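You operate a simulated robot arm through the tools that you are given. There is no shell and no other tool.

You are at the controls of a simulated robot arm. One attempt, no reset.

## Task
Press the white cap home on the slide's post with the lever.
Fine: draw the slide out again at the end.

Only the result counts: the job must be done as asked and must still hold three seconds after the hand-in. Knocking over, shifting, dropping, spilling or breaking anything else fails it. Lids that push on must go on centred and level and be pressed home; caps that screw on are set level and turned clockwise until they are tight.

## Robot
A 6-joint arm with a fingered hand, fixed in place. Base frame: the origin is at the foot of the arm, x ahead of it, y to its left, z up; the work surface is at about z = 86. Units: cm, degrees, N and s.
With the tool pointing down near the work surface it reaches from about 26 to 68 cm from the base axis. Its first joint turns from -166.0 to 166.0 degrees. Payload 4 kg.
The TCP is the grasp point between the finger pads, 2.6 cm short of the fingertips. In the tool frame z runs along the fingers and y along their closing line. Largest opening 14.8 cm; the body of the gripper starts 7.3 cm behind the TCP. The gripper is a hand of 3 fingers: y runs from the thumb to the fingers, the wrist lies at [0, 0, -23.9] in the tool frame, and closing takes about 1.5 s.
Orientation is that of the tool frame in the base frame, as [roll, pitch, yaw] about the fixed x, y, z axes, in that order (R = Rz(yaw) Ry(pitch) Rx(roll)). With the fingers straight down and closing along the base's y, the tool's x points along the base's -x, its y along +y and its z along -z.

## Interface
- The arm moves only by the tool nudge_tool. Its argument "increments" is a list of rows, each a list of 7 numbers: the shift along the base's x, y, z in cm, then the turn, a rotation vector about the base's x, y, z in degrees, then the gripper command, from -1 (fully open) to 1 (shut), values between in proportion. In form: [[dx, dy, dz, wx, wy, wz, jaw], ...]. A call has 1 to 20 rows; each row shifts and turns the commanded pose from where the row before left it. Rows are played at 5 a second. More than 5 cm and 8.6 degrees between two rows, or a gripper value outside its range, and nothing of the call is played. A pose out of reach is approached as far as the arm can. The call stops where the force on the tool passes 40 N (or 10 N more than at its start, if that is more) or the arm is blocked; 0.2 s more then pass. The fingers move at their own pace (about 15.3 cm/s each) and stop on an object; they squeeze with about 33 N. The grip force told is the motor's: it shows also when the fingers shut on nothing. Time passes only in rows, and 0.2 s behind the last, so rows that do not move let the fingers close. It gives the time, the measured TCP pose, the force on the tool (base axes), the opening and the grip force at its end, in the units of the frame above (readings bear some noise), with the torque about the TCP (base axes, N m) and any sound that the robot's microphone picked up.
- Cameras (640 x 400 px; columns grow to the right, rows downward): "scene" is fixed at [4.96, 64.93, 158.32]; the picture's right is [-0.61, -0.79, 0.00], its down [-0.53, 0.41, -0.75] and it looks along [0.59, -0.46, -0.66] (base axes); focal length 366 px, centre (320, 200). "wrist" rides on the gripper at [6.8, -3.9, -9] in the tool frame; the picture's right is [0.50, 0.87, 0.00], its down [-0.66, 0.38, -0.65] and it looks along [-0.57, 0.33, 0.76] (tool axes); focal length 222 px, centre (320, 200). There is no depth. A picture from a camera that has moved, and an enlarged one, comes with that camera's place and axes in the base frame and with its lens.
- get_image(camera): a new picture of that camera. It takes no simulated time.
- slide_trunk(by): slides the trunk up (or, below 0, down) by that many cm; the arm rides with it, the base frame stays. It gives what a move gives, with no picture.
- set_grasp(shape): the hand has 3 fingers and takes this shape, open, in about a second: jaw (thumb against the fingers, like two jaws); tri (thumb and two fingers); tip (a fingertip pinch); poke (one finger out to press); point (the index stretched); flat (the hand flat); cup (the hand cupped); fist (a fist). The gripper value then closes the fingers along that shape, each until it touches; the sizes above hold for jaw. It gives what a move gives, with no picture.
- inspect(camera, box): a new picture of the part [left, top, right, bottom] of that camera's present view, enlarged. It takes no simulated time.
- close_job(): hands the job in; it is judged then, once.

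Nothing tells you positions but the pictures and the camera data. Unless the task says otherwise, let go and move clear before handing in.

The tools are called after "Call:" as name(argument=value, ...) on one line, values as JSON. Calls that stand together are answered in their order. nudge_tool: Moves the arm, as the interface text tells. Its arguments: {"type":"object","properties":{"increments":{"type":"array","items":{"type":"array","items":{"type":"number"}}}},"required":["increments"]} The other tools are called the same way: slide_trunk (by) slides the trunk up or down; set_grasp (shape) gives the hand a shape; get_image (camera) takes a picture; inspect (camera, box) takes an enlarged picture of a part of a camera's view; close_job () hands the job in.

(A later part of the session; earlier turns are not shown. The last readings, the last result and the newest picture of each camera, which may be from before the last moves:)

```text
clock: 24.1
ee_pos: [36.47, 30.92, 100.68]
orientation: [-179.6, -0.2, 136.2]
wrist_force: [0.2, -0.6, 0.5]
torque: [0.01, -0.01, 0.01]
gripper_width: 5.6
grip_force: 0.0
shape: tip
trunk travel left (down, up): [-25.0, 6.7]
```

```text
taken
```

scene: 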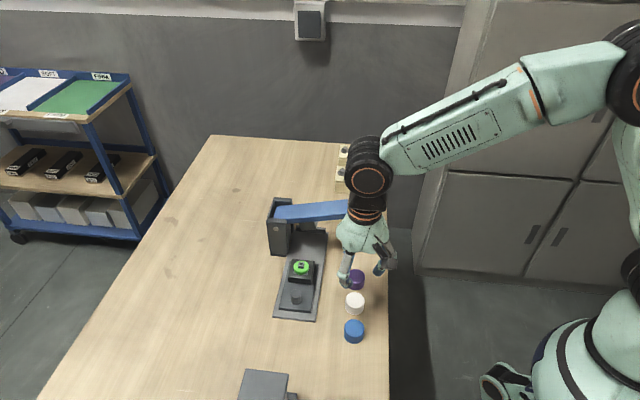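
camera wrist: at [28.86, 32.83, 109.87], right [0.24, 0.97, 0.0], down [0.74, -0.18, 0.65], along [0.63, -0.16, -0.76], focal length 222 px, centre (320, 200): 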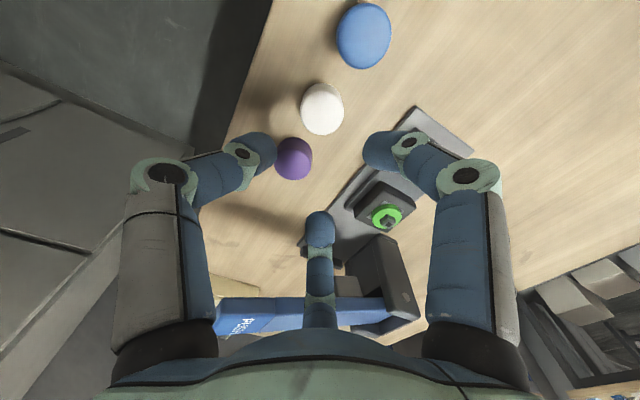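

I'm above the white cap. I'll enlarge the three caps for a precise fix before descending.

Call:
inspect(camera="wrist", box=[260, 0, 400, 185])

Call:
inspect(camera="wrist", box=[360, 195, 410, 235])

Call:
inspect(camera="scene", box=[270, 240, 330, 325])

```text
2.16 times, centred on (330, 92) of wrist
camera zoom: at [28.86, 32.83, 109.87], right [0.24, 0.97, 0.0], down [0.74, -0.18, 0.65], along [0.63, -0.16, -0.76], focal length 480 px, centre (298, 432)
```

zoom: 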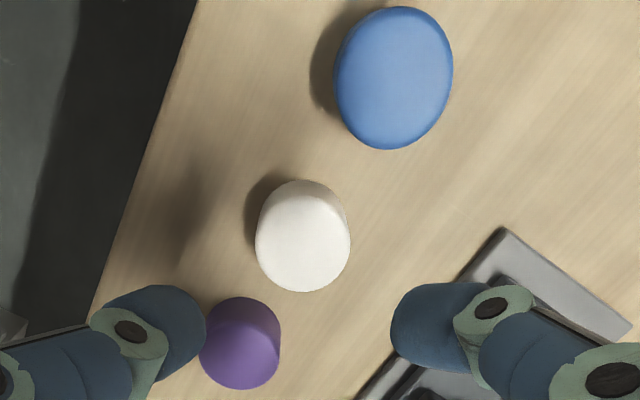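

```text
10.00 times, centred on (385, 215) of wrist
camera zoom: at [28.86, 32.83, 109.87], right [0.24, 0.97, 0.0], down [0.74, -0.18, 0.65], along [0.63, -0.16, -0.76], focal length 2221 px, centre (-330, 50)
```

zoom: 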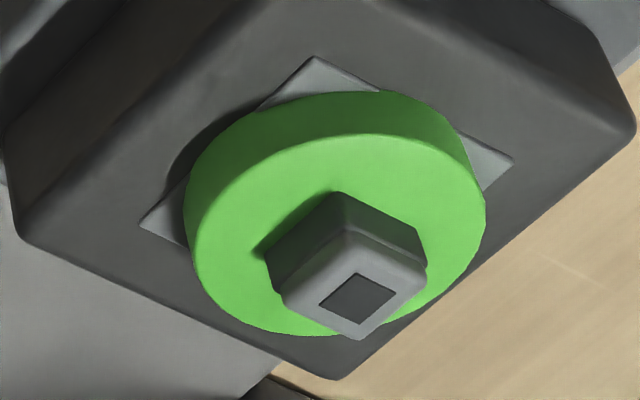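

```text
4.71 times, centred on (300, 282) of scene
camera zoom: at [4.96, 64.93, 158.32], right [-0.61, -0.79, 0.0], down [-0.53, 0.41, -0.75], along [0.59, -0.46, -0.66], focal length 1720 px, centre (414, -188)
```

zoom: 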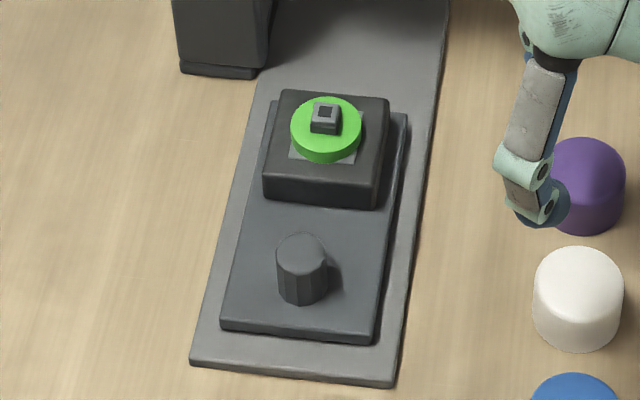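

The white cap's centre is at about (36.25, 31.15). I'll correct by 0.3 cm and descend to just above it for a check.

Call:
nudge_tool(increments=[[-0.22, 0.22, -2.5, 0, 0, 0, 0.24], [0, 0, -2.5, 0, 0, 0, 0.24], [0, 0, -2.0, 0, 0, 0, 0.24], [0, 0, -1.2, 0, 0, 0, 0.24], [0, 0, 0, 0, 0, 0, 0.24]])

Call:
get_image(camera="wrist")

Call:
inspect(camera="scene", box=[320, 240, 400, 350])

```text
clock: 25.3
ee_pos: [35.94, 31.22, 92.47]
orientation: [-179.6, -0.2, 136.1]
wrist_force: [-0.4, -0.1, 0.4]
torque: [0.03, 0.0, 0.0]
gripper_width: 5.6
grip_force: 0.0
shape: tip
trunk travel left (down, up): [-25.0, 6.7]
```

```text
taken
camera wrist: at [28.51, 33.14, 101.43], right [0.24, 0.97, 0.0], down [0.74, -0.18, 0.65], along [0.63, -0.16, -0.76], focal length 222 px, centre (320, 200)
```

wrist: 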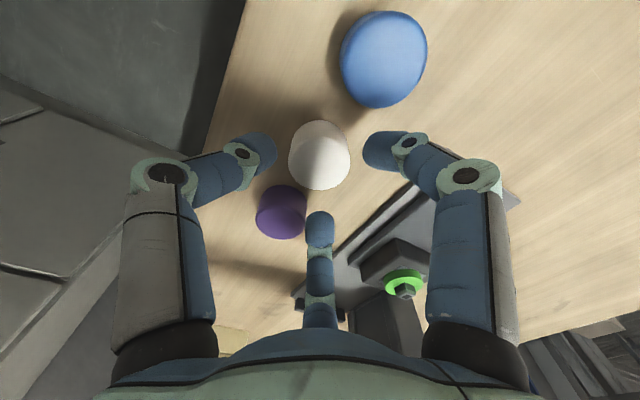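

```text
3.64 times, centred on (360, 295) of scene
camera zoom: at [4.96, 64.93, 158.32], right [-0.61, -0.79, 0.0], down [-0.53, 0.41, -0.75], along [0.59, -0.46, -0.66], focal length 1329 px, centre (174, -146)
```

zoom: 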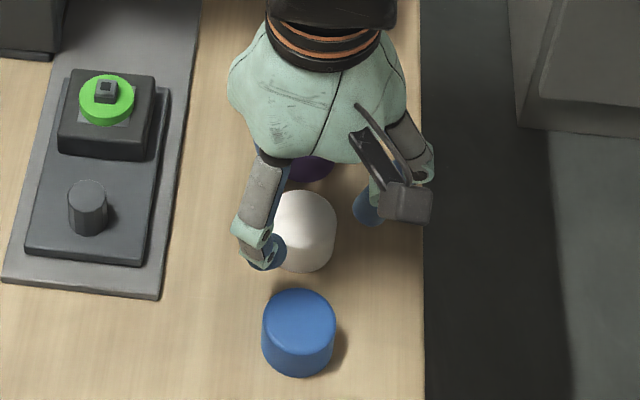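

I'm about 3.5 cm above the grip height. I'll take one more close look to confirm centring and the clearance to the purple and blue caps.

Call:
inspect(camera="wrist", box=[240, 100, 400, 260])

```text
2.50 times, centred on (320, 180) of wrist
camera zoom: at [28.51, 33.14, 101.43], right [0.24, 0.97, 0.0], down [0.74, -0.18, 0.65], along [0.63, -0.16, -0.76], focal length 555 px, centre (320, 250)
```

zoom: 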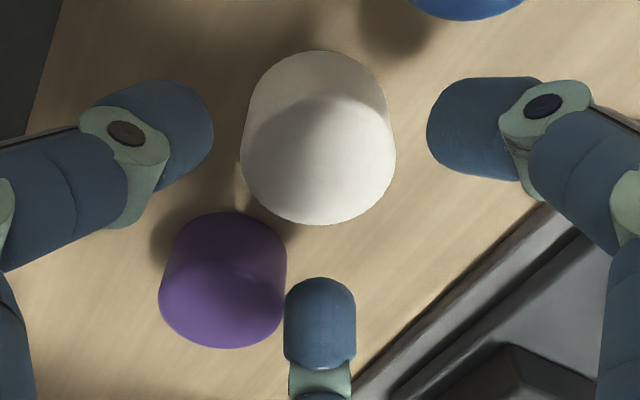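

Cap centre is confirmed at (36.23, 31.19), with clearance to both neighbours. I'll go down to grip height, watching the force.

Call:
nudge_tool(increments=[[0.11, -0.08, -1.2, 0, 0, 0, 0.24], [0, 0, -1.2, 0, 0, 0, 0.24], [0, 0, -0.6, 0, 0, 0, 0.24], [0, 0, -0.4, 0, 0, 0, 0.24], [0, 0, 0, 0, 0, 0, 0.24]])

Call:
inspect(camera="wrist", box=[240, 100, 400, 260])

Call:
inspect(camera="scene", box=[320, 240, 400, 350])

```text
clock: 26.5
ee_pos: [36.19, 31.31, 88.8]
orientation: [-179.7, -0.1, 136.2]
wrist_force: [0.1, -0.6, 0.3]
torque: [-0.02, -0.01, -0.02]
gripper_width: 5.61
grip_force: 0.1
shape: tip
trunk travel left (down, up): [-25.0, 6.7]
```

```text
2.50 times, centred on (320, 180) of wrist
camera zoom: at [28.59, 33.1, 97.97], right [0.24, 0.97, 0.0], down [0.74, -0.18, 0.65], along [0.63, -0.16, -0.76], focal length 555 px, centre (320, 250)
```

zoom: 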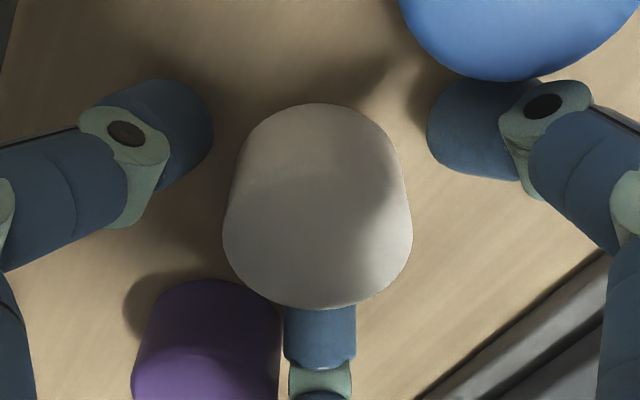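

```text
3.64 times, centred on (360, 295) of scene
camera zoom: at [4.96, 64.93, 158.32], right [-0.61, -0.79, 0.0], down [-0.53, 0.41, -0.75], along [0.59, -0.46, -0.66], focal length 1329 px, centre (174, -146)
```

zoom: 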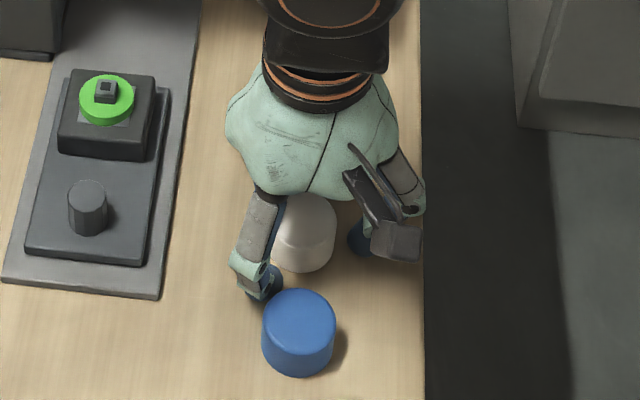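

The fingers are around the white cap with no contact yet. I'll close on it.

Call:
nudge_tool(increments=[[0, 0, 0, 0, 0, 0, 0.38], [0, 0, 0, 0, 0, 0, 0.45], [0, 0, 0, 0, 0, 0, 0.55], [0, 0, 0, 0, 0, 0, 0.6], [0, 0, 0, 0, 0, 0, 0.6], [0, 0, 0, 0, 0, 0, 0.6]])

Call:
inspect(camera="wrist", box=[240, 100, 400, 260])

Call:
inspect(camera="scene", box=[320, 240, 400, 350])

```text
clock: 27.9
ee_pos: [36.13, 31.2, 88.81]
orientation: [-179.7, 0.0, 136.3]
wrist_force: [0.0, -0.6, -0.8]
torque: [0.03, 0.0, 0.0]
gripper_width: 3.1
grip_force: 32.8
shape: tip
trunk travel left (down, up): [-25.0, 6.7]
```

```text
2.50 times, centred on (320, 180) of wrist
camera zoom: at [28.59, 33.1, 97.99], right [0.24, 0.97, 0.0], down [0.74, -0.18, 0.65], along [0.63, -0.16, -0.76], focal length 555 px, centre (320, 250)
```

zoom: 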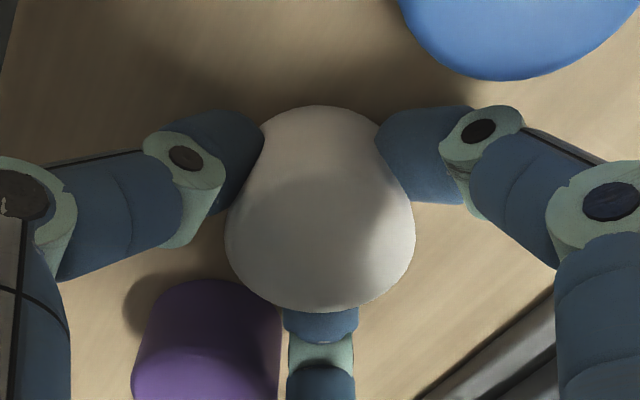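

```text
3.64 times, centred on (360, 295) of scene
camera zoom: at [4.96, 64.93, 158.32], right [-0.61, -0.79, 0.0], down [-0.53, 0.41, -0.75], along [0.59, -0.46, -0.66], focal length 1329 px, centre (174, -146)
```

zoom: 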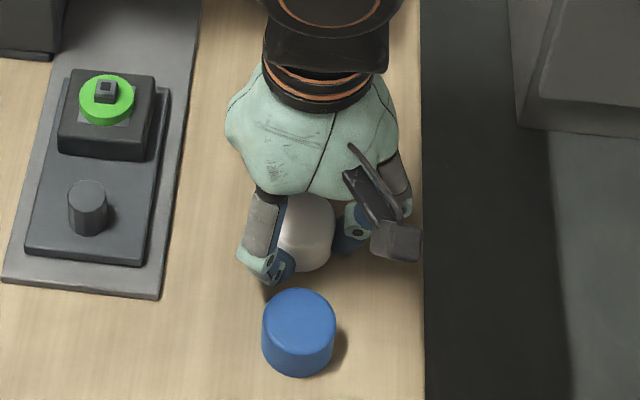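

The cap is held (grip force 33 N). I'll lift it straight up slowly and check it comes without tilting or touching its neighbours.

Call:
nudge_tool(increments=[[0, 0, 0.5, 0, 0, 0, 0.6], [0, 0, 1, 0, 0, 0, 0.6], [0, 0, 1.5, 0, 0, 0, 0.6], [0, 0, 2, 0, 0, 0, 0.6], [0, 0, 2, 0, 0, 0, 0.6], [0, 0, 0, 0, 0, 0, 0.6]])

Call:
get_image(camera="wrist")

Call:
inspect(camera="scene", box=[300, 200, 420, 350])

```text
clock: 29.3
ee_pos: [35.97, 31.13, 95.96]
orientation: [-179.7, 0.0, 136.3]
wrist_force: [0.0, -0.2, -0.3]
torque: [-0.01, -0.02, 0.0]
gripper_width: 3.11
grip_force: 33.6
shape: tip
trunk travel left (down, up): [-25.0, 6.7]
```

```text
taken
camera wrist: at [28.51, 33.01, 105.05], right [0.24, 0.97, 0.0], down [0.74, -0.18, 0.65], along [0.63, -0.16, -0.76], focal length 222 px, centre (320, 200)
```

wrist: 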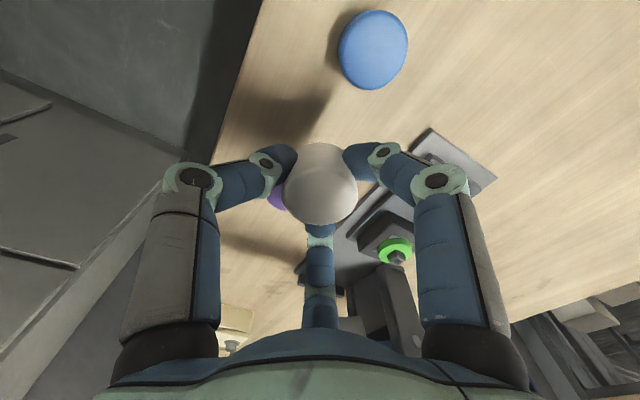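

```text
2.67 times, centred on (360, 275) of scene
camera zoom: at [4.96, 64.93, 158.32], right [-0.61, -0.79, 0.0], down [-0.53, 0.41, -0.75], along [0.59, -0.46, -0.66], focal length 975 px, centre (213, 0)
```

zoom: 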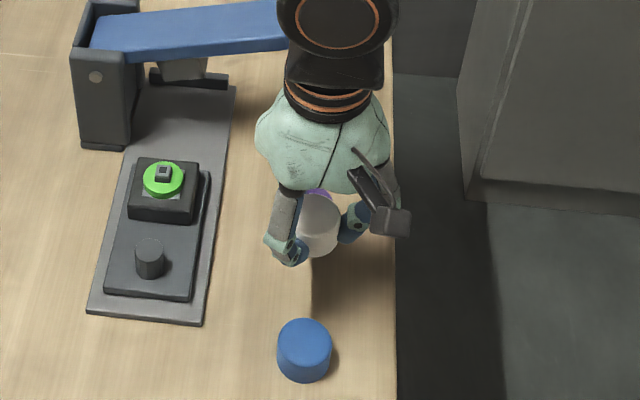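

The cap is held level in the fingers. Before placing it I want to see what its underside looks like, so I'll raise it high and tilt the hand towards the scene camera.

Call:
nudge_tool(increments=[[0, 0.5, 4.5, 0, 0, 0, 0.6], [0, 0.5, 4.5, 0, 0, 0, 0.6], [0, 0.5, 4.5, 0, 0, 0, 0.6], [0, 0.5, 4.5, 0, 0, 0, 0.6], [0, 0.5, 4.5, 0, 0, 0, 0.6], [0, 0.5, 4.5, 0, 0, 0, 0.6], [0, 0.5, 4.5, 0, 0, 0, 0.6], [0, 0, 0, 6.04, 5.84, 0, 0.6], [0, 0, 0, 6.04, 5.84, 0, 0.6], [0, 0, 0, 6.04, 5.84, 0, 0.6], [0, 0, 0, 6.04, 5.84, 0, 0.6], [0, 0, 0, 6.04, 5.84, 0, 0.6], [0, 0, 0, 0, 0, 0, 0.6]])

Call:
get_image(camera="scene")

```text
clock: 32.1
ee_pos: [36.1, 34.71, 127.53]
orientation: [178.3, -42.2, 136.9]
wrist_force: [0.7, -1.1, -0.2]
torque: [-0.01, -0.03, 0.02]
gripper_width: 3.07
grip_force: 33.0
shape: tip
trunk travel left (down, up): [-25.0, 6.7]
```

```text
taken
```

scene: 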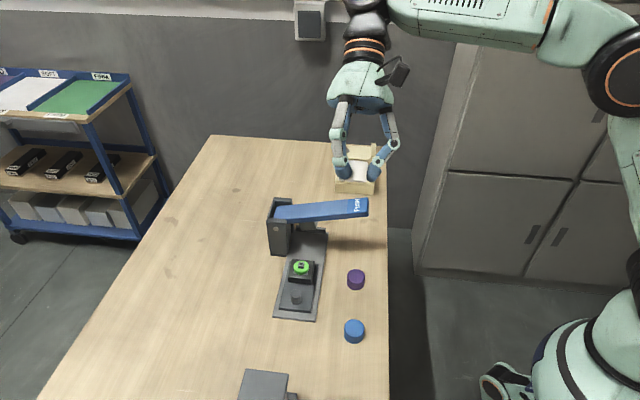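

The hand tilts freely towards the camera. I'll tilt further so the cap's underside turns into view.

Call:
nudge_tool(increments=[[0, 0, 0, 6.04, 5.84, 0, 0.6], [0, 0, 0, 6.04, 5.84, 0, 0.6], [0, 0, 0, 6.04, 5.84, 0, 0.6], [0, 0, 0, 6.04, 5.84, 0, 0.6], [0, 0, 0, 0, 0, 0, 0.6]])

Call:
get_image(camera="scene")

Call:
inspect(camera="scene", box=[325, 140, 395, 210])

```text
clock: 33.3
ee_pos: [36.08, 34.65, 127.48]
orientation: [171.6, -75.7, 143.0]
wrist_force: [0.5, -0.4, -1.0]
torque: [-0.01, -0.01, 0.0]
gripper_width: 3.08
grip_force: 33.3
shape: tip
trunk travel left (down, up): [-25.0, 6.7]
```

```text
taken
```

scene: 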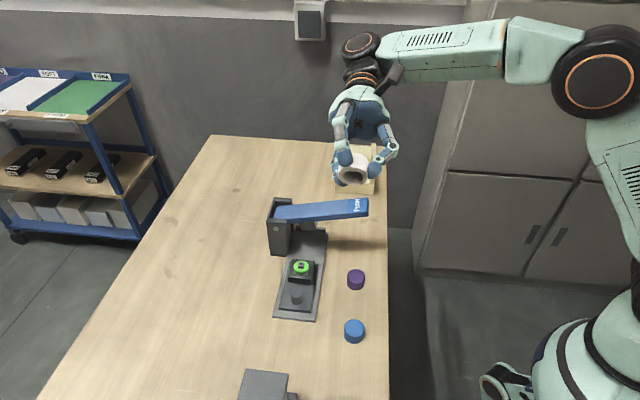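

```text
5.71 times, centred on (360, 175) of scene
camera zoom: at [4.96, 64.93, 158.32], right [-0.61, -0.79, 0.0], down [-0.53, 0.41, -0.75], along [0.59, -0.46, -0.66], focal length 2089 px, centre (91, 343)
```

zoom: 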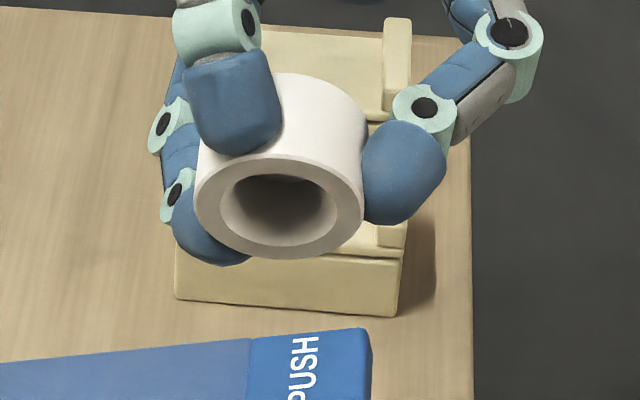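

The underside is now in view: the white cap has a round bore. I'll zoom in further to see how deep it is and whether there is anything inside it.

Call:
inspect(camera="scene", box=[340, 160, 375, 195])

Call:
inspect(camera="scene", box=[285, 250, 325, 310])

```text
11.43 times, centred on (358, 178) of scene
camera zoom: at [4.96, 64.93, 158.32], right [-0.61, -0.79, 0.0], down [-0.53, 0.41, -0.75], along [0.59, -0.46, -0.66], focal length 4178 px, centre (-109, 457)
```

zoom: 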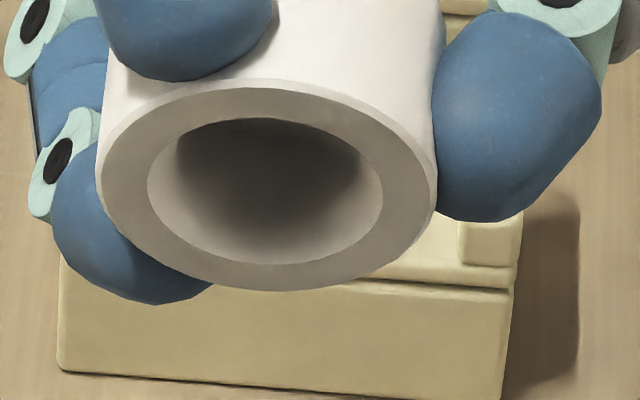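

```text
6.67 times, centred on (305, 280) of scene
camera zoom: at [4.96, 64.93, 158.32], right [-0.61, -0.79, 0.0], down [-0.53, 0.41, -0.75], along [0.59, -0.46, -0.66], focal length 2437 px, centre (420, -333)
```

zoom: 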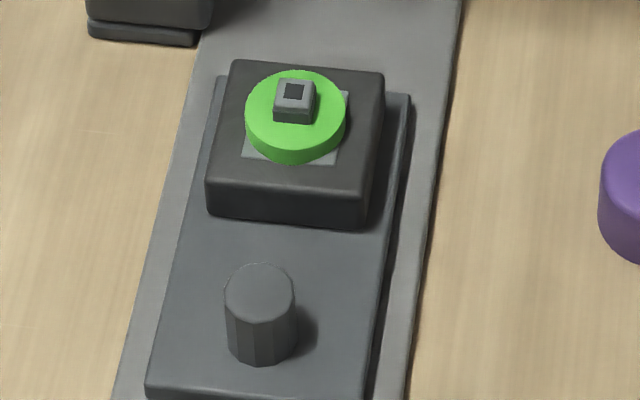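

The bore is round and about 2.9 cm wide, so the cap's turn about its axis may not matter. I'll tilt a little more to see the bottom of the bore.

Call:
nudge_tool(increments=[[0, 0, 0, 6.04, 5.84, 0, 0.6], [0, 0, 0, 6.04, 5.84, 0, 0.6], [0, 0, 0, 6.04, 5.84, 0, 0.6], [0, 0, 0, 0, 0, 0, 0.6]])

Call:
get_image(camera="scene")

Call:
inspect(camera="scene", box=[340, 155, 380, 195])

```text
clock: 34.3
ee_pos: [35.79, 35.52, 127.4]
orientation: [11.3, -78.9, -57.5]
wrist_force: [0.4, -0.7, -0.4]
torque: [0.0, -0.01, 0.01]
gripper_width: 3.07
grip_force: 33.1
shape: tip
out of reach, approached as far as the arm can: row 3
trunk travel left (down, up): [-25.0, 6.7]
```

```text
taken
```

scene: 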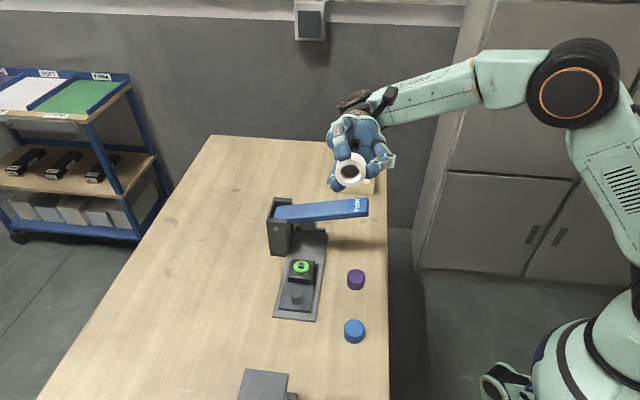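

```text
10.00 times, centred on (360, 175) of scene
camera zoom: at [4.96, 64.93, 158.32], right [-0.61, -0.79, 0.0], down [-0.53, 0.41, -0.75], along [0.59, -0.46, -0.66], focal length 3656 px, centre (-80, 450)
```

zoom: 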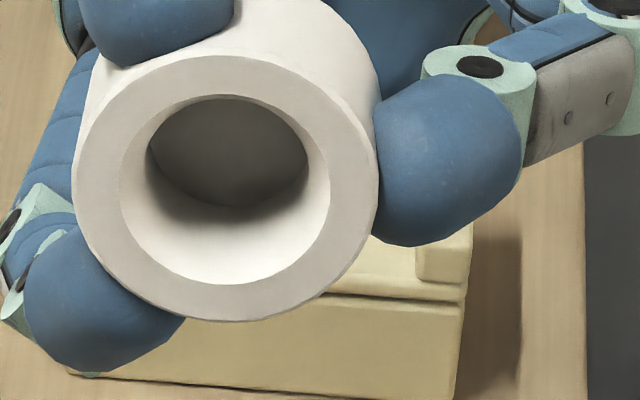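

The cap has a plain round bore about 2.9 cm wide and 2.2 cm deep, with no keyed socket, so only centring and level matter. I'll turn the hand back to vertical.

Call:
nudge_tool(increments=[[0, 0, 0, -6.04, -5.84, 0, 0.6], [0, 0, 0, -6.04, -5.84, 0, 0.6], [0, 0, 0, -6.04, -5.84, 0, 0.6], [0, 0, 0, -6.04, -5.84, 0, 0.6], [0, 0, 0, -6.04, -5.84, 0, 0.6], [0, 0, 0, -6.04, -5.84, 0, 0.6], [0, 0, 0, -6.04, -5.84, 0, 0.6], [0, 0, 0, -6.04, -5.84, 0, 0.6], [0, 0, 0, -6.04, -5.84, 0, 0.6], [0, 0, 0, -6.04, -5.84, 0, 0.6], [0, 0, 0, -6.04, -5.84, 0, 0.6], [0, 0, 0, -6.04, -5.84, 0, 0.6], [0, 0, 0, 0, 0, 0, 0.6]])

Call:
get_image(camera="wrist")

Call:
get_image(camera="scene")

```text
clock: 37.1
ee_pos: [35.76, 35.38, 127.37]
orientation: [-179.6, -0.2, 136.2]
wrist_force: [0.8, -0.5, 0.3]
torque: [0.0, 0.06, -0.01]
gripper_width: 3.06
grip_force: 33.2
shape: tip
trunk travel left (down, up): [-25.0, 6.7]
```

```text
taken
camera wrist: at [28.17, 37.33, 136.55], right [0.24, 0.97, 0.0], down [0.74, -0.18, 0.65], along [0.63, -0.16, -0.76], focal length 222 px, centre (320, 200)
```

wrist: 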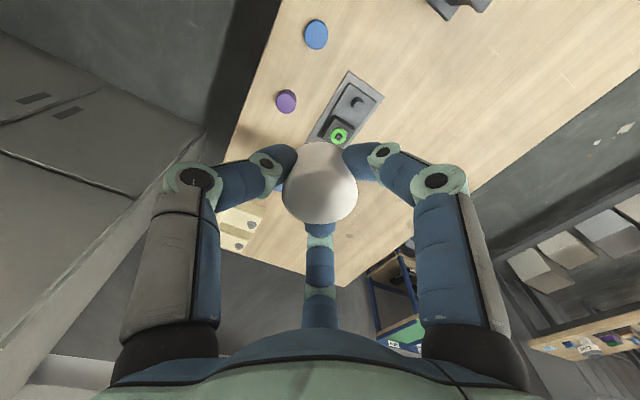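

```text
taken
```

scene: 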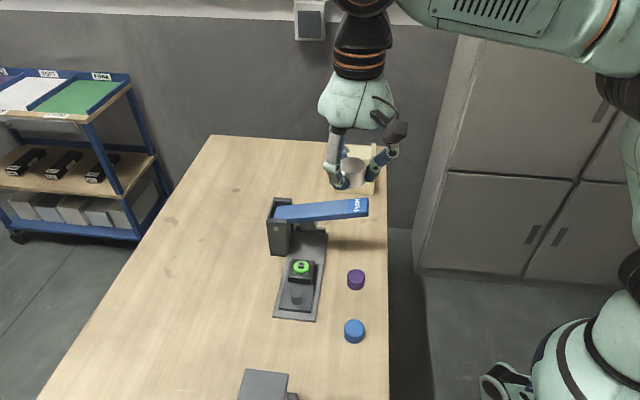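

The hand is vertical again and still holding the cap. I'll check whether the cap sits level and centred between the fingers.

Call:
inspect(camera="wrist", box=[260, 120, 380, 240])

Call:
inspect(camera="scene", box=[320, 130, 410, 200])

```text
3.33 times, centred on (320, 180) of wrist
camera zoom: at [28.17, 37.33, 136.55], right [0.24, 0.97, 0.0], down [0.74, -0.18, 0.65], along [0.63, -0.16, -0.76], focal length 740 px, centre (320, 267)
```

zoom: 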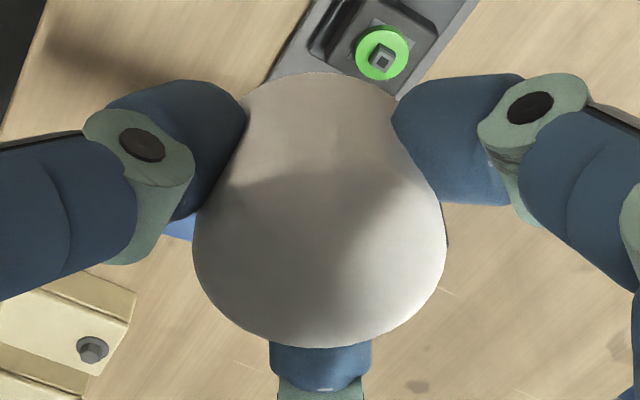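

```text
5.71 times, centred on (365, 165) of scene
camera zoom: at [4.96, 64.93, 158.32], right [-0.61, -0.79, 0.0], down [-0.53, 0.41, -0.75], along [0.59, -0.46, -0.66], focal length 2089 px, centre (63, 400)
```

zoom: 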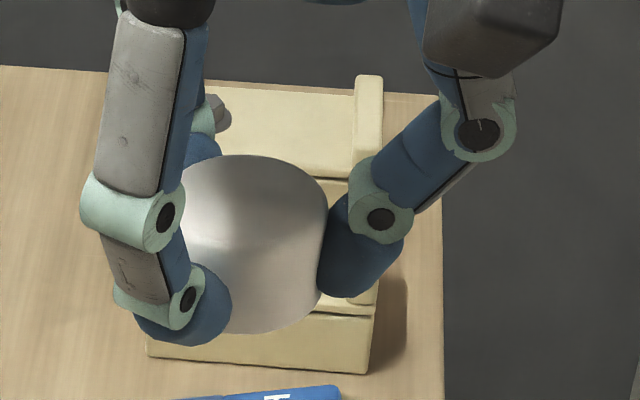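

The cap is centred in the grip to about 0.1 cm and hangs just below the fingertips. I'll carry it above the post, turning the hand 30° so no finger points at the press.

Call:
nudge_tool(increments=[[2.3, 0.13, -3.57, 0, 0, 5, 0.6], [2.3, 0.13, -3.57, 0, 0, 5, 0.6], [2.3, 0.13, -3.57, 0, 0, 5, 0.6], [2.3, 0.13, -3.57, 0, 0, 5, 0.6], [2.3, 0.13, -3.57, 0, 0, 5, 0.6], [2.3, 0.13, -3.57, 0, 0, 5, 0.6], [0, 0, 0, 0, 0, 0, 0.6], [0, 0, 0, 0, 0, 0, 0.6]])

Call:
get_image(camera="wrist")

Call:
get_image(camera="scene")

```text
clock: 38.9
ee_pos: [49.59, 36.3, 106.06]
orientation: [-179.7, -0.1, 166.3]
wrist_force: [0.3, 0.5, 0.3]
torque: [0.01, 0.02, 0.0]
gripper_width: 3.08
grip_force: 32.7
shape: tip
trunk travel left (down, up): [-25.0, 6.7]
```

```text
taken
camera wrist: at [42.13, 34.21, 115.19], right [-0.28, 0.96, 0.0], down [0.73, 0.22, 0.65], along [0.62, 0.18, -0.76], focal length 222 px, centre (320, 200)
```

wrist: 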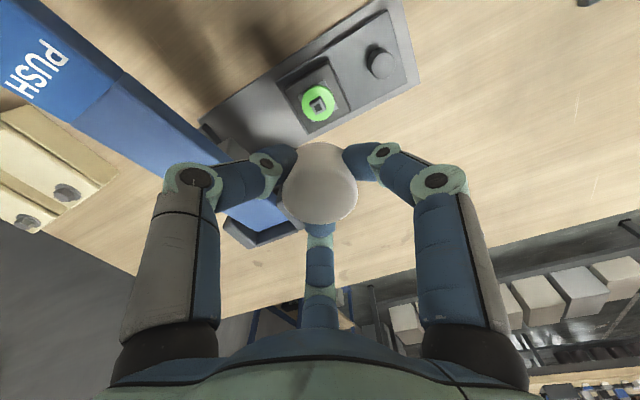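

```text
taken
```

scene: 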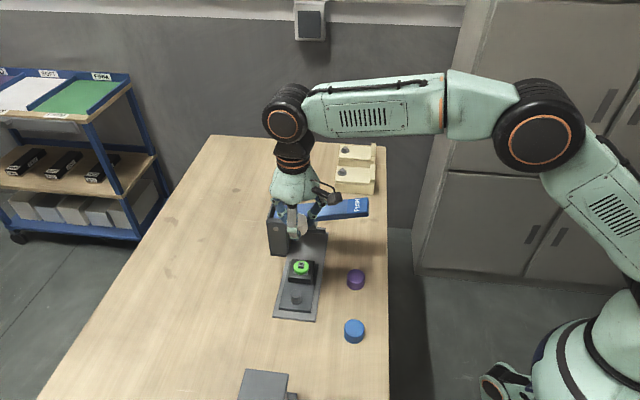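

The green disc and stem are visible just beyond the held cap. I'll enlarge them for a precise fix.

Call:
inspect(camera="wrist", box=[285, 75, 355, 145])

Call:
inspect(camera="wrist", box=[270, 75, 370, 235])

```text
5.71 times, centred on (320, 110) of wrist
camera zoom: at [42.13, 34.21, 115.19], right [-0.28, 0.96, 0.0], down [0.73, 0.22, 0.65], along [0.62, 0.18, -0.76], focal length 1269 px, centre (320, 714)
```

zoom: 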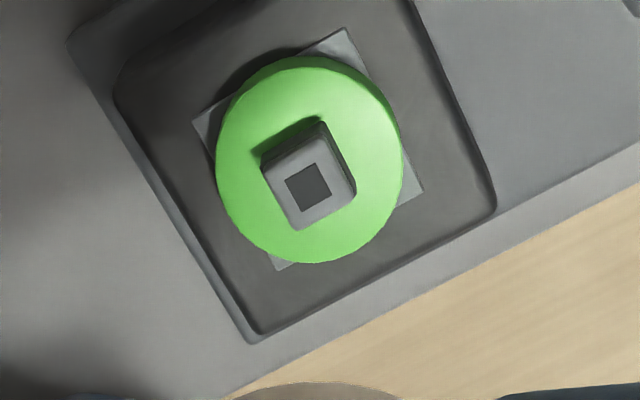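

```text
2.50 times, centred on (320, 155) of wrist
camera zoom: at [42.13, 34.21, 115.19], right [-0.28, 0.96, 0.0], down [0.73, 0.22, 0.65], along [0.62, 0.18, -0.76], focal length 555 px, centre (320, 312)
```

zoom: 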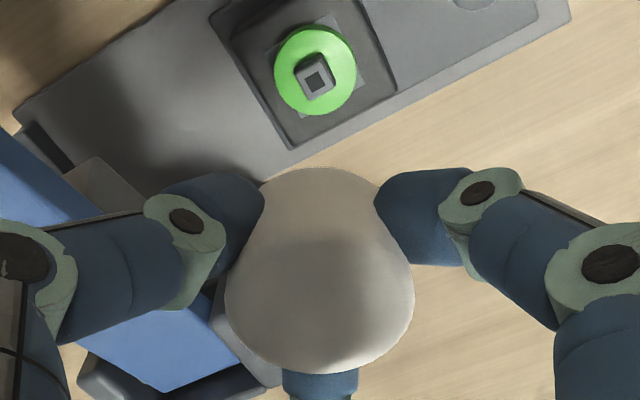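

The post is at about (49.62, 36.18). The cap needs to move by (-0.16, -0.27) to be over it. I'll make that correction, come down to z = 101 and check again.

Call:
nudge_tool(increments=[[-0.16, -0.27, -1.5, 0, 0, 0, 0.6], [0, 0, -2, 0, 0, 0, 0.6], [0, 0, -1.7, 0, 0, 0, 0.6], [0, 0, 0, 0, 0, 0, 0.6], [0, 0, 0, 0, 0, 0, 0.6]])

Call:
inspect(camera="wrist", box=[285, 85, 355, 155])

Call:
inspect(camera="scene", box=[265, 200, 345, 290])

```text
clock: 40.1
ee_pos: [49.33, 36.03, 100.75]
orientation: [-179.6, -0.1, 166.3]
wrist_force: [0.8, 0.8, -0.3]
torque: [0.0, 0.01, 0.04]
gripper_width: 3.08
grip_force: 33.3
shape: tip
trunk travel left (down, up): [-25.0, 6.7]
```

```text
5.71 times, centred on (320, 120) of wrist
camera zoom: at [41.86, 33.91, 109.87], right [-0.28, 0.96, 0.0], down [0.73, 0.22, 0.65], along [0.62, 0.18, -0.76], focal length 1269 px, centre (320, 657)
```

zoom: 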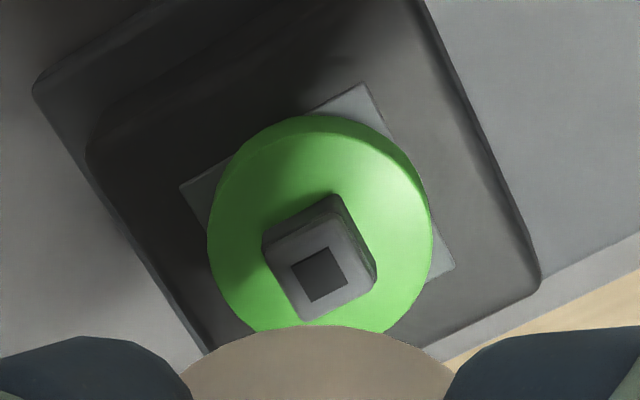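

```text
4.44 times, centred on (305, 245) of scene
camera zoom: at [4.96, 64.93, 158.32], right [-0.61, -0.79, 0.0], down [-0.53, 0.41, -0.75], along [0.59, -0.46, -0.66], focal length 1625 px, centre (387, 0)
```

zoom: 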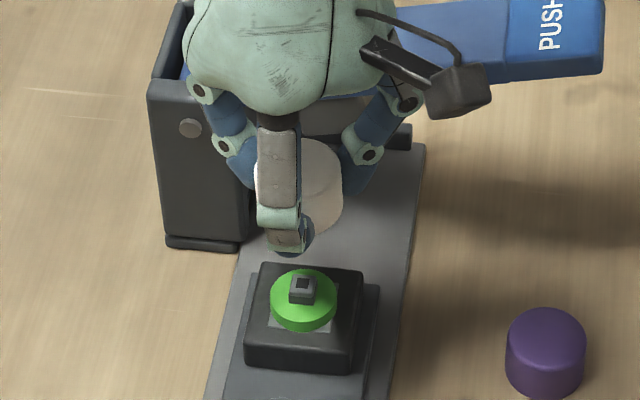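

The stem's top is at z = 91.72 and the cap needs another +0.13 cm. I'll correct and come down to just above the stem.

Call:
nudge_tool(increments=[[0.12, 0.04, -1.3, 0, 0, 0, 0.6], [0, 0, -1.3, 0, 0, 0, 0.6], [0, 0, -1.2, 0, 0, 0, 0.6], [0, 0, 0, 0, 0, 0, 0.6], [0, 0, 0, 0, 0, 0, 0.6]])

Call:
inspect(camera="wrist", box=[270, 80, 370, 240])

Call:
inspect(camera="scene", box=[265, 220, 335, 290])

```text
clock: 41.3
ee_pos: [49.34, 36.04, 97.04]
orientation: [-179.7, -0.1, 166.3]
wrist_force: [-0.8, 0.9, 0.3]
torque: [-0.03, 0.0, 0.05]
gripper_width: 3.09
grip_force: 33.3
shape: tip
trunk travel left (down, up): [-25.0, 6.7]
```

```text
2.50 times, centred on (320, 160) of wrist
camera zoom: at [41.94, 33.9, 106.14], right [-0.28, 0.96, 0.0], down [0.73, 0.21, 0.65], along [0.62, 0.18, -0.76], focal length 555 px, centre (320, 300)
```

zoom: 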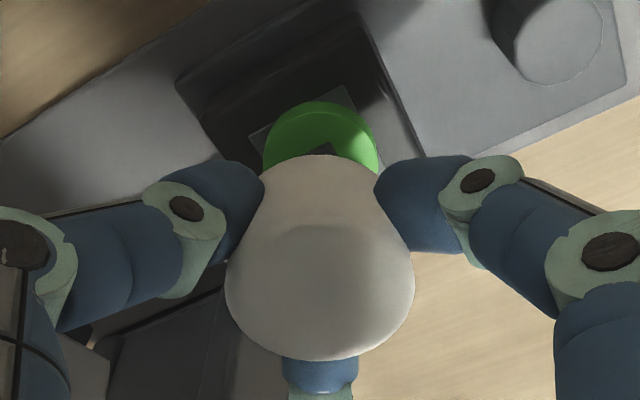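

```text
5.71 times, centred on (300, 255) of scene
camera zoom: at [4.96, 64.93, 158.32], right [-0.61, -0.79, 0.0], down [-0.53, 0.41, -0.75], along [0.59, -0.46, -0.66], focal length 2089 px, centre (434, -114)
```

zoom: 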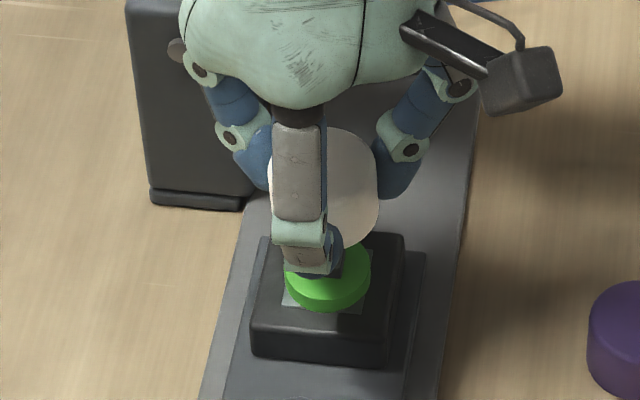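

The remaining misalignment is under 0.1 cm. I'll make the last small correction and come down slowly until the stem enters the bore.

Call:
nudge_tool(increments=[[0.07, 0.05, -0.8, 0, 0, 0, 0.6], [0, 0, -0.7, 0, 0, 0, 0.6], [0, 0, -0.6, 0, 0, 0, 0.6], [0, 0, -0.3, 0, 0, 0, 0.6], [0, 0, -0.3, 0, 0, 0, 0.6], [0, 0, 0, 0, 0, 0, 0.6]])

Call:
inspect(camera="wrist", box=[270, 80, 370, 240])

Call:
inspect(camera="scene", box=[265, 220, 335, 290])

```text
clock: 42.7
ee_pos: [49.56, 36.08, 94.23]
orientation: [-179.8, -0.1, 166.2]
wrist_force: [0.8, -0.4, -0.4]
torque: [0.02, -0.02, -0.01]
gripper_width: 3.06
grip_force: 33.7
shape: tip
trunk travel left (down, up): [-25.0, 6.7]
```

```text
2.50 times, centred on (320, 160) of wrist
camera zoom: at [42.09, 34.01, 103.36], right [-0.28, 0.96, 0.0], down [0.73, 0.21, 0.65], along [0.62, 0.18, -0.76], focal length 555 px, centre (320, 300)
```

zoom: 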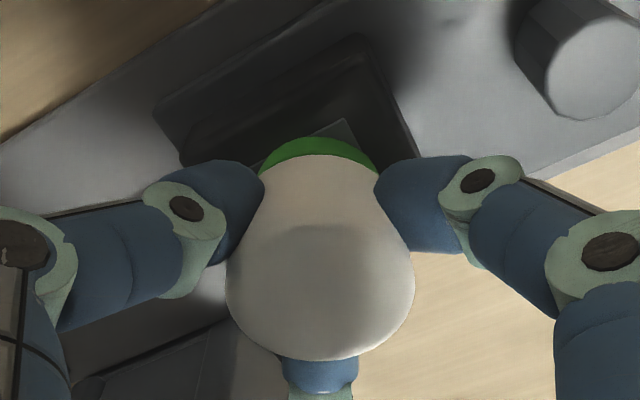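

```text
5.71 times, centred on (300, 255) of scene
camera zoom: at [4.96, 64.93, 158.32], right [-0.61, -0.79, 0.0], down [-0.53, 0.41, -0.75], along [0.59, -0.46, -0.66], focal length 2089 px, centre (434, -114)
```

zoom: 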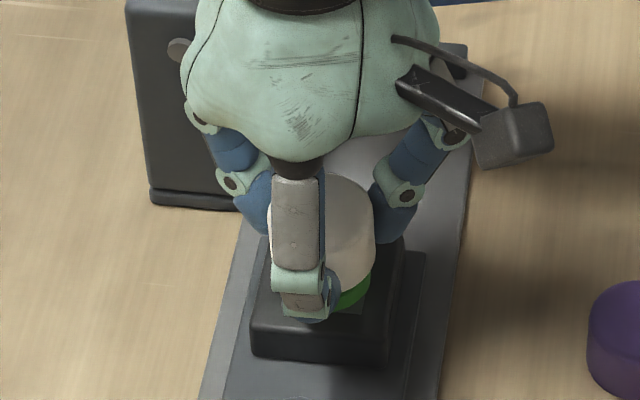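

The stem's top is inside the bore with no contact force. I'll correct 0.1 cm sideways and go down until the cap rests on the green disc.

Call:
nudge_tool(increments=[[-0.08, -0.06, -0.15, 0, 0, 0, 0.6], [0, 0, -0.15, 0, 0, 0, 0.6], [0, 0, 0, 0, 0, 0, 0.6]])

Call:
inspect(camera="wrist", box=[270, 80, 370, 240])

```text
clock: 43.5
ee_pos: [49.5, 36.14, 93.99]
orientation: [-179.7, -0.1, 166.3]
wrist_force: [-0.2, 0.9, -0.1]
torque: [0.0, 0.05, -0.01]
gripper_width: 3.05
grip_force: 32.9
shape: tip
trunk travel left (down, up): [-25.0, 6.7]
```

```text
2.50 times, centred on (320, 160) of wrist
camera zoom: at [42.02, 33.89, 103.03], right [-0.28, 0.96, 0.0], down [0.73, 0.21, 0.65], along [0.63, 0.18, -0.76], focal length 555 px, centre (320, 300)
```

zoom: 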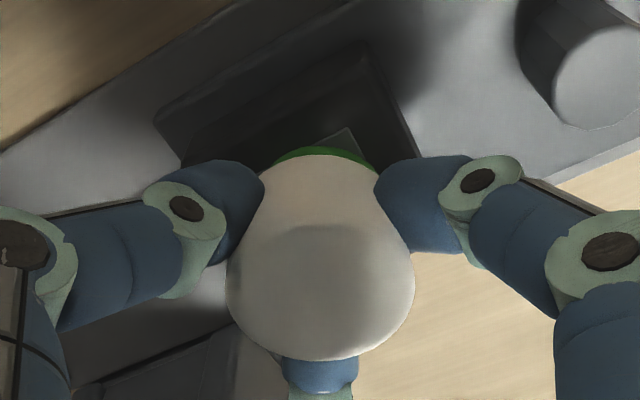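

Still no contact, and the alignment is within 0.06 cm. I'll continue down in 0.1 cm steps.

Call:
nudge_tool(increments=[[-0.01, 0.04, -0.1, 0, 0, 0, 0.6], [0, 0, -0.1, 0, 0, 0, 0.6], [0, 0, 0, 0, 0, 0, 0.6]])

Call:
inspect(camera="wrist", box=[270, 80, 370, 240])

```text
clock: 44.3
ee_pos: [49.46, 36.02, 93.84]
orientation: [-179.8, -0.1, 166.3]
wrist_force: [0.0, 0.8, 1.4]
torque: [0.03, -0.01, 0.03]
gripper_width: 3.07
grip_force: 33.2
shape: tip
trunk travel left (down, up): [-25.0, 6.7]
```

```text
2.50 times, centred on (320, 160) of wrist
camera zoom: at [42.01, 33.94, 102.85], right [-0.28, 0.96, 0.0], down [0.73, 0.21, 0.65], along [0.63, 0.18, -0.76], focal length 555 px, centre (320, 300)
```

zoom: 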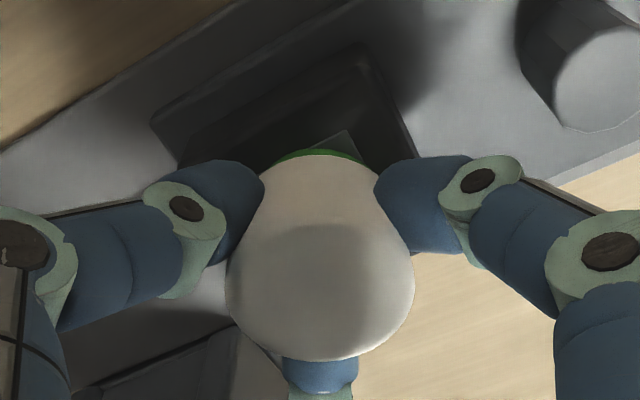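

Alignment is now within a few hundredths of a centimetre. I'll feel for contact with two more small steps.

Call:
nudge_tool(increments=[[0, 0, -0.1, 0, 0, 0, 0.6], [0, 0, 0, 0, 0, 0, 0.6]])

Call:
nudge_tool(increments=[[0, 0, -0.1, 0, 0, 0, 0.6], [0, 0, 0, 0, 0, 0, 0.6]])

Call:
inspect(camera="wrist", box=[270, 80, 370, 240])

```text
clock: 44.9
ee_pos: [49.46, 36.15, 93.63]
orientation: [-179.7, -0.2, 166.2]
wrist_force: [-0.5, 0.6, 4.7]
torque: [0.04, -0.07, -0.02]
gripper_width: 3.1
grip_force: 33.2
shape: tip
trunk travel left (down, up): [-25.0, 6.7]
```

```text
clock: 45.5
ee_pos: [49.49, 36.08, 93.61]
orientation: [-179.8, -0.1, 166.2]
wrist_force: [0.9, 0.7, 11.3]
torque: [0.1, -0.07, 0.0]
gripper_width: 3.11
grip_force: 32.5
shape: tip
trunk travel left (down, up): [-25.0, 6.7]
```

```text
2.50 times, centred on (320, 160) of wrist
camera zoom: at [41.98, 33.93, 102.74], right [-0.28, 0.96, 0.0], down [0.73, 0.21, 0.65], along [0.63, 0.18, -0.76], focal length 555 px, centre (320, 300)
```

zoom: 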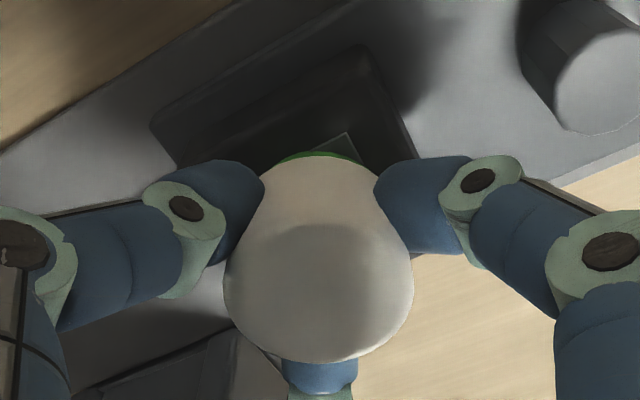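

The cap rests on the green disc (about 11 N). I'll ease the pressure and open the fingers gradually.

Call:
nudge_tool(increments=[[0, 0, 0.15, 0, 0, 0, 0.6], [0, 0, 0, 0, 0, 0, 0.57], [0, 0, 0, 0, 0, 0, 0.52], [0, 0, 0, 0, 0, 0, 0.45], [0, 0, 0, 0, 0, 0, 0.35], [0, 0, 0, 0, 0, 0, 0.24], [0, 0, 0, 0, 0, 0, 0.24], [0, 0, 0, 0, 0, 0, 0.24]])

Call:
inspect(camera="wrist", box=[250, 80, 390, 240])

Call:
inspect(camera="scene", box=[265, 220, 335, 290])

```text
clock: 47.3
ee_pos: [49.39, 36.0, 93.7]
orientation: [-179.7, -0.1, 166.3]
wrist_force: [-0.3, -0.7, 0.1]
torque: [-0.01, -0.01, 0.02]
gripper_width: 5.59
grip_force: 0.1
shape: tip
trunk travel left (down, up): [-25.0, 6.7]
```

```text
2.50 times, centred on (320, 160) of wrist
camera zoom: at [41.98, 33.94, 102.81], right [-0.28, 0.96, 0.0], down [0.73, 0.21, 0.65], along [0.62, 0.18, -0.76], focal length 555 px, centre (320, 300)
```

zoom: 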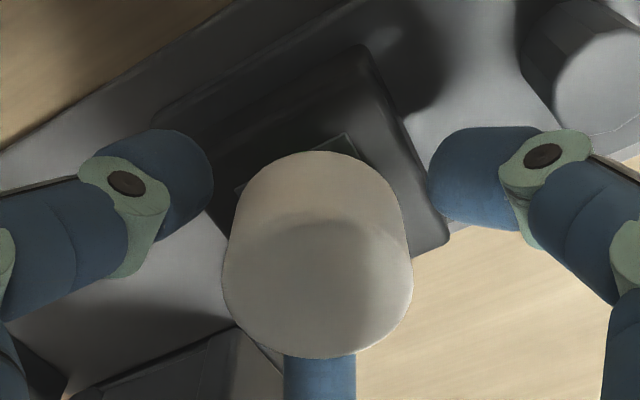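

```text
5.71 times, centred on (300, 255) of scene
camera zoom: at [4.96, 64.93, 158.32], right [-0.61, -0.79, 0.0], down [-0.53, 0.41, -0.75], along [0.59, -0.46, -0.66], focal length 2089 px, centre (434, -114)
```

zoom: 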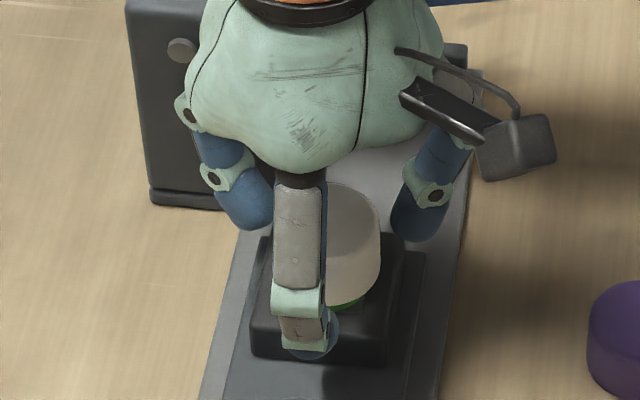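

The cap stays put with the fingers clear of it. I'll raise the hand straight up and then inspect the cap's seat.

Call:
nudge_tool(increments=[[0, 0, 0.7, 0, 0, 0, 0.24], [0, 0, 1.3, 0, 0, 0, 0.24], [0, 0, 2, 0, 0, 0, 0.24], [0, 0, 3, 0, 0, 0, 0.24], [0, 0, 3, 0, 0, 0, 0.24], [-1.44, 1.38, 2, 0, 0, 0, 0.24], [-1.44, 1.38, 2, 0, 0, 0, 0.24], [-1.44, 1.38, 0, 0, 0, 0, 0.24], [0, 0, 0, 0, 0, 0, 0.24]])

Call:
get_image(camera="wrist")

Call:
inspect(camera="scene", box=[265, 220, 335, 320])

```text
clock: 49.3
ee_pos: [45.15, 40.12, 107.63]
orientation: [-179.7, -0.1, 166.2]
wrist_force: [-0.3, -0.4, -0.1]
torque: [0.02, 0.02, 0.02]
gripper_width: 5.58
grip_force: 0.1
shape: tip
trunk travel left (down, up): [-25.0, 6.7]
```

```text
taken
camera wrist: at [37.61, 37.98, 116.73], right [-0.28, 0.96, 0.0], down [0.73, 0.21, 0.65], along [0.62, 0.18, -0.76], focal length 222 px, centre (320, 200)
```

wrist: 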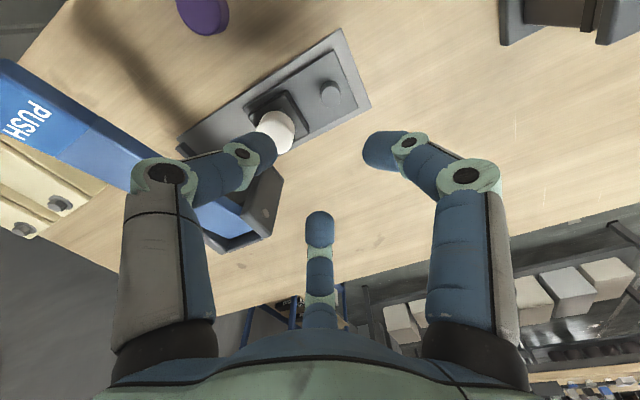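

```text
4.00 times, centred on (300, 270) of scene
camera zoom: at [4.96, 64.93, 158.32], right [-0.61, -0.79, 0.0], down [-0.53, 0.41, -0.75], along [0.59, -0.46, -0.66], focal length 1462 px, centre (400, -80)
```

zoom: 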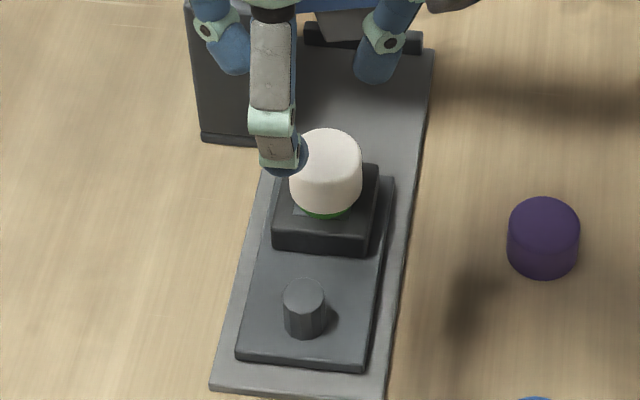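

The white cap sits on the post with the green disc visible beneath it. I'll look closely for level and centring.

Call:
inspect(camera="wrist", box=[220, 70, 340, 170])

Call:
inspect(camera="scene", box=[285, 240, 325, 285])

```text
4.00 times, centred on (280, 120) of wrist
camera zoom: at [37.61, 37.98, 116.73], right [-0.28, 0.96, 0.0], down [0.73, 0.21, 0.65], along [0.62, 0.18, -0.76], focal length 888 px, centre (480, 520)
```

zoom: 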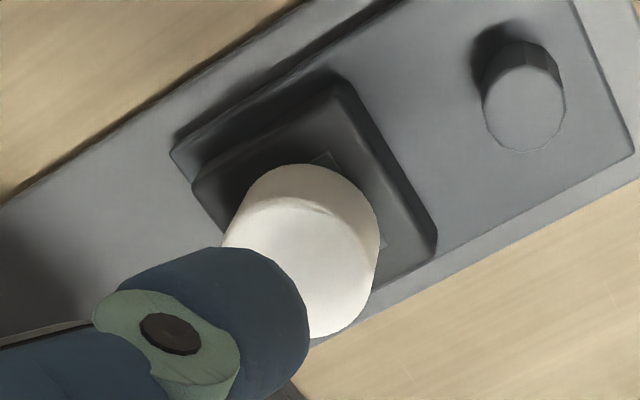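

```text
8.89 times, centred on (305, 262) of scene
camera zoom: at [4.96, 64.93, 158.32], right [-0.61, -0.79, 0.0], down [-0.53, 0.41, -0.75], along [0.59, -0.46, -0.66], focal length 3249 px, centre (453, -356)
```

zoom: 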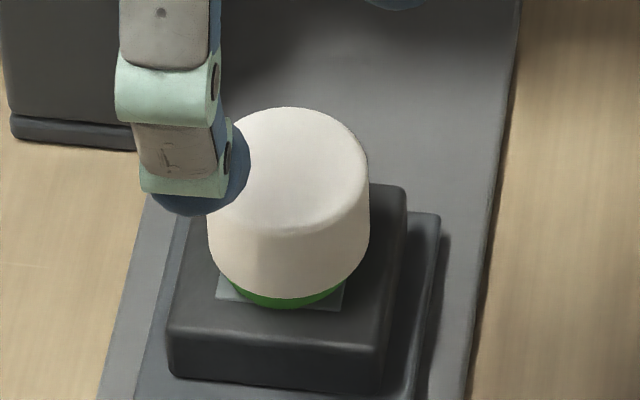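

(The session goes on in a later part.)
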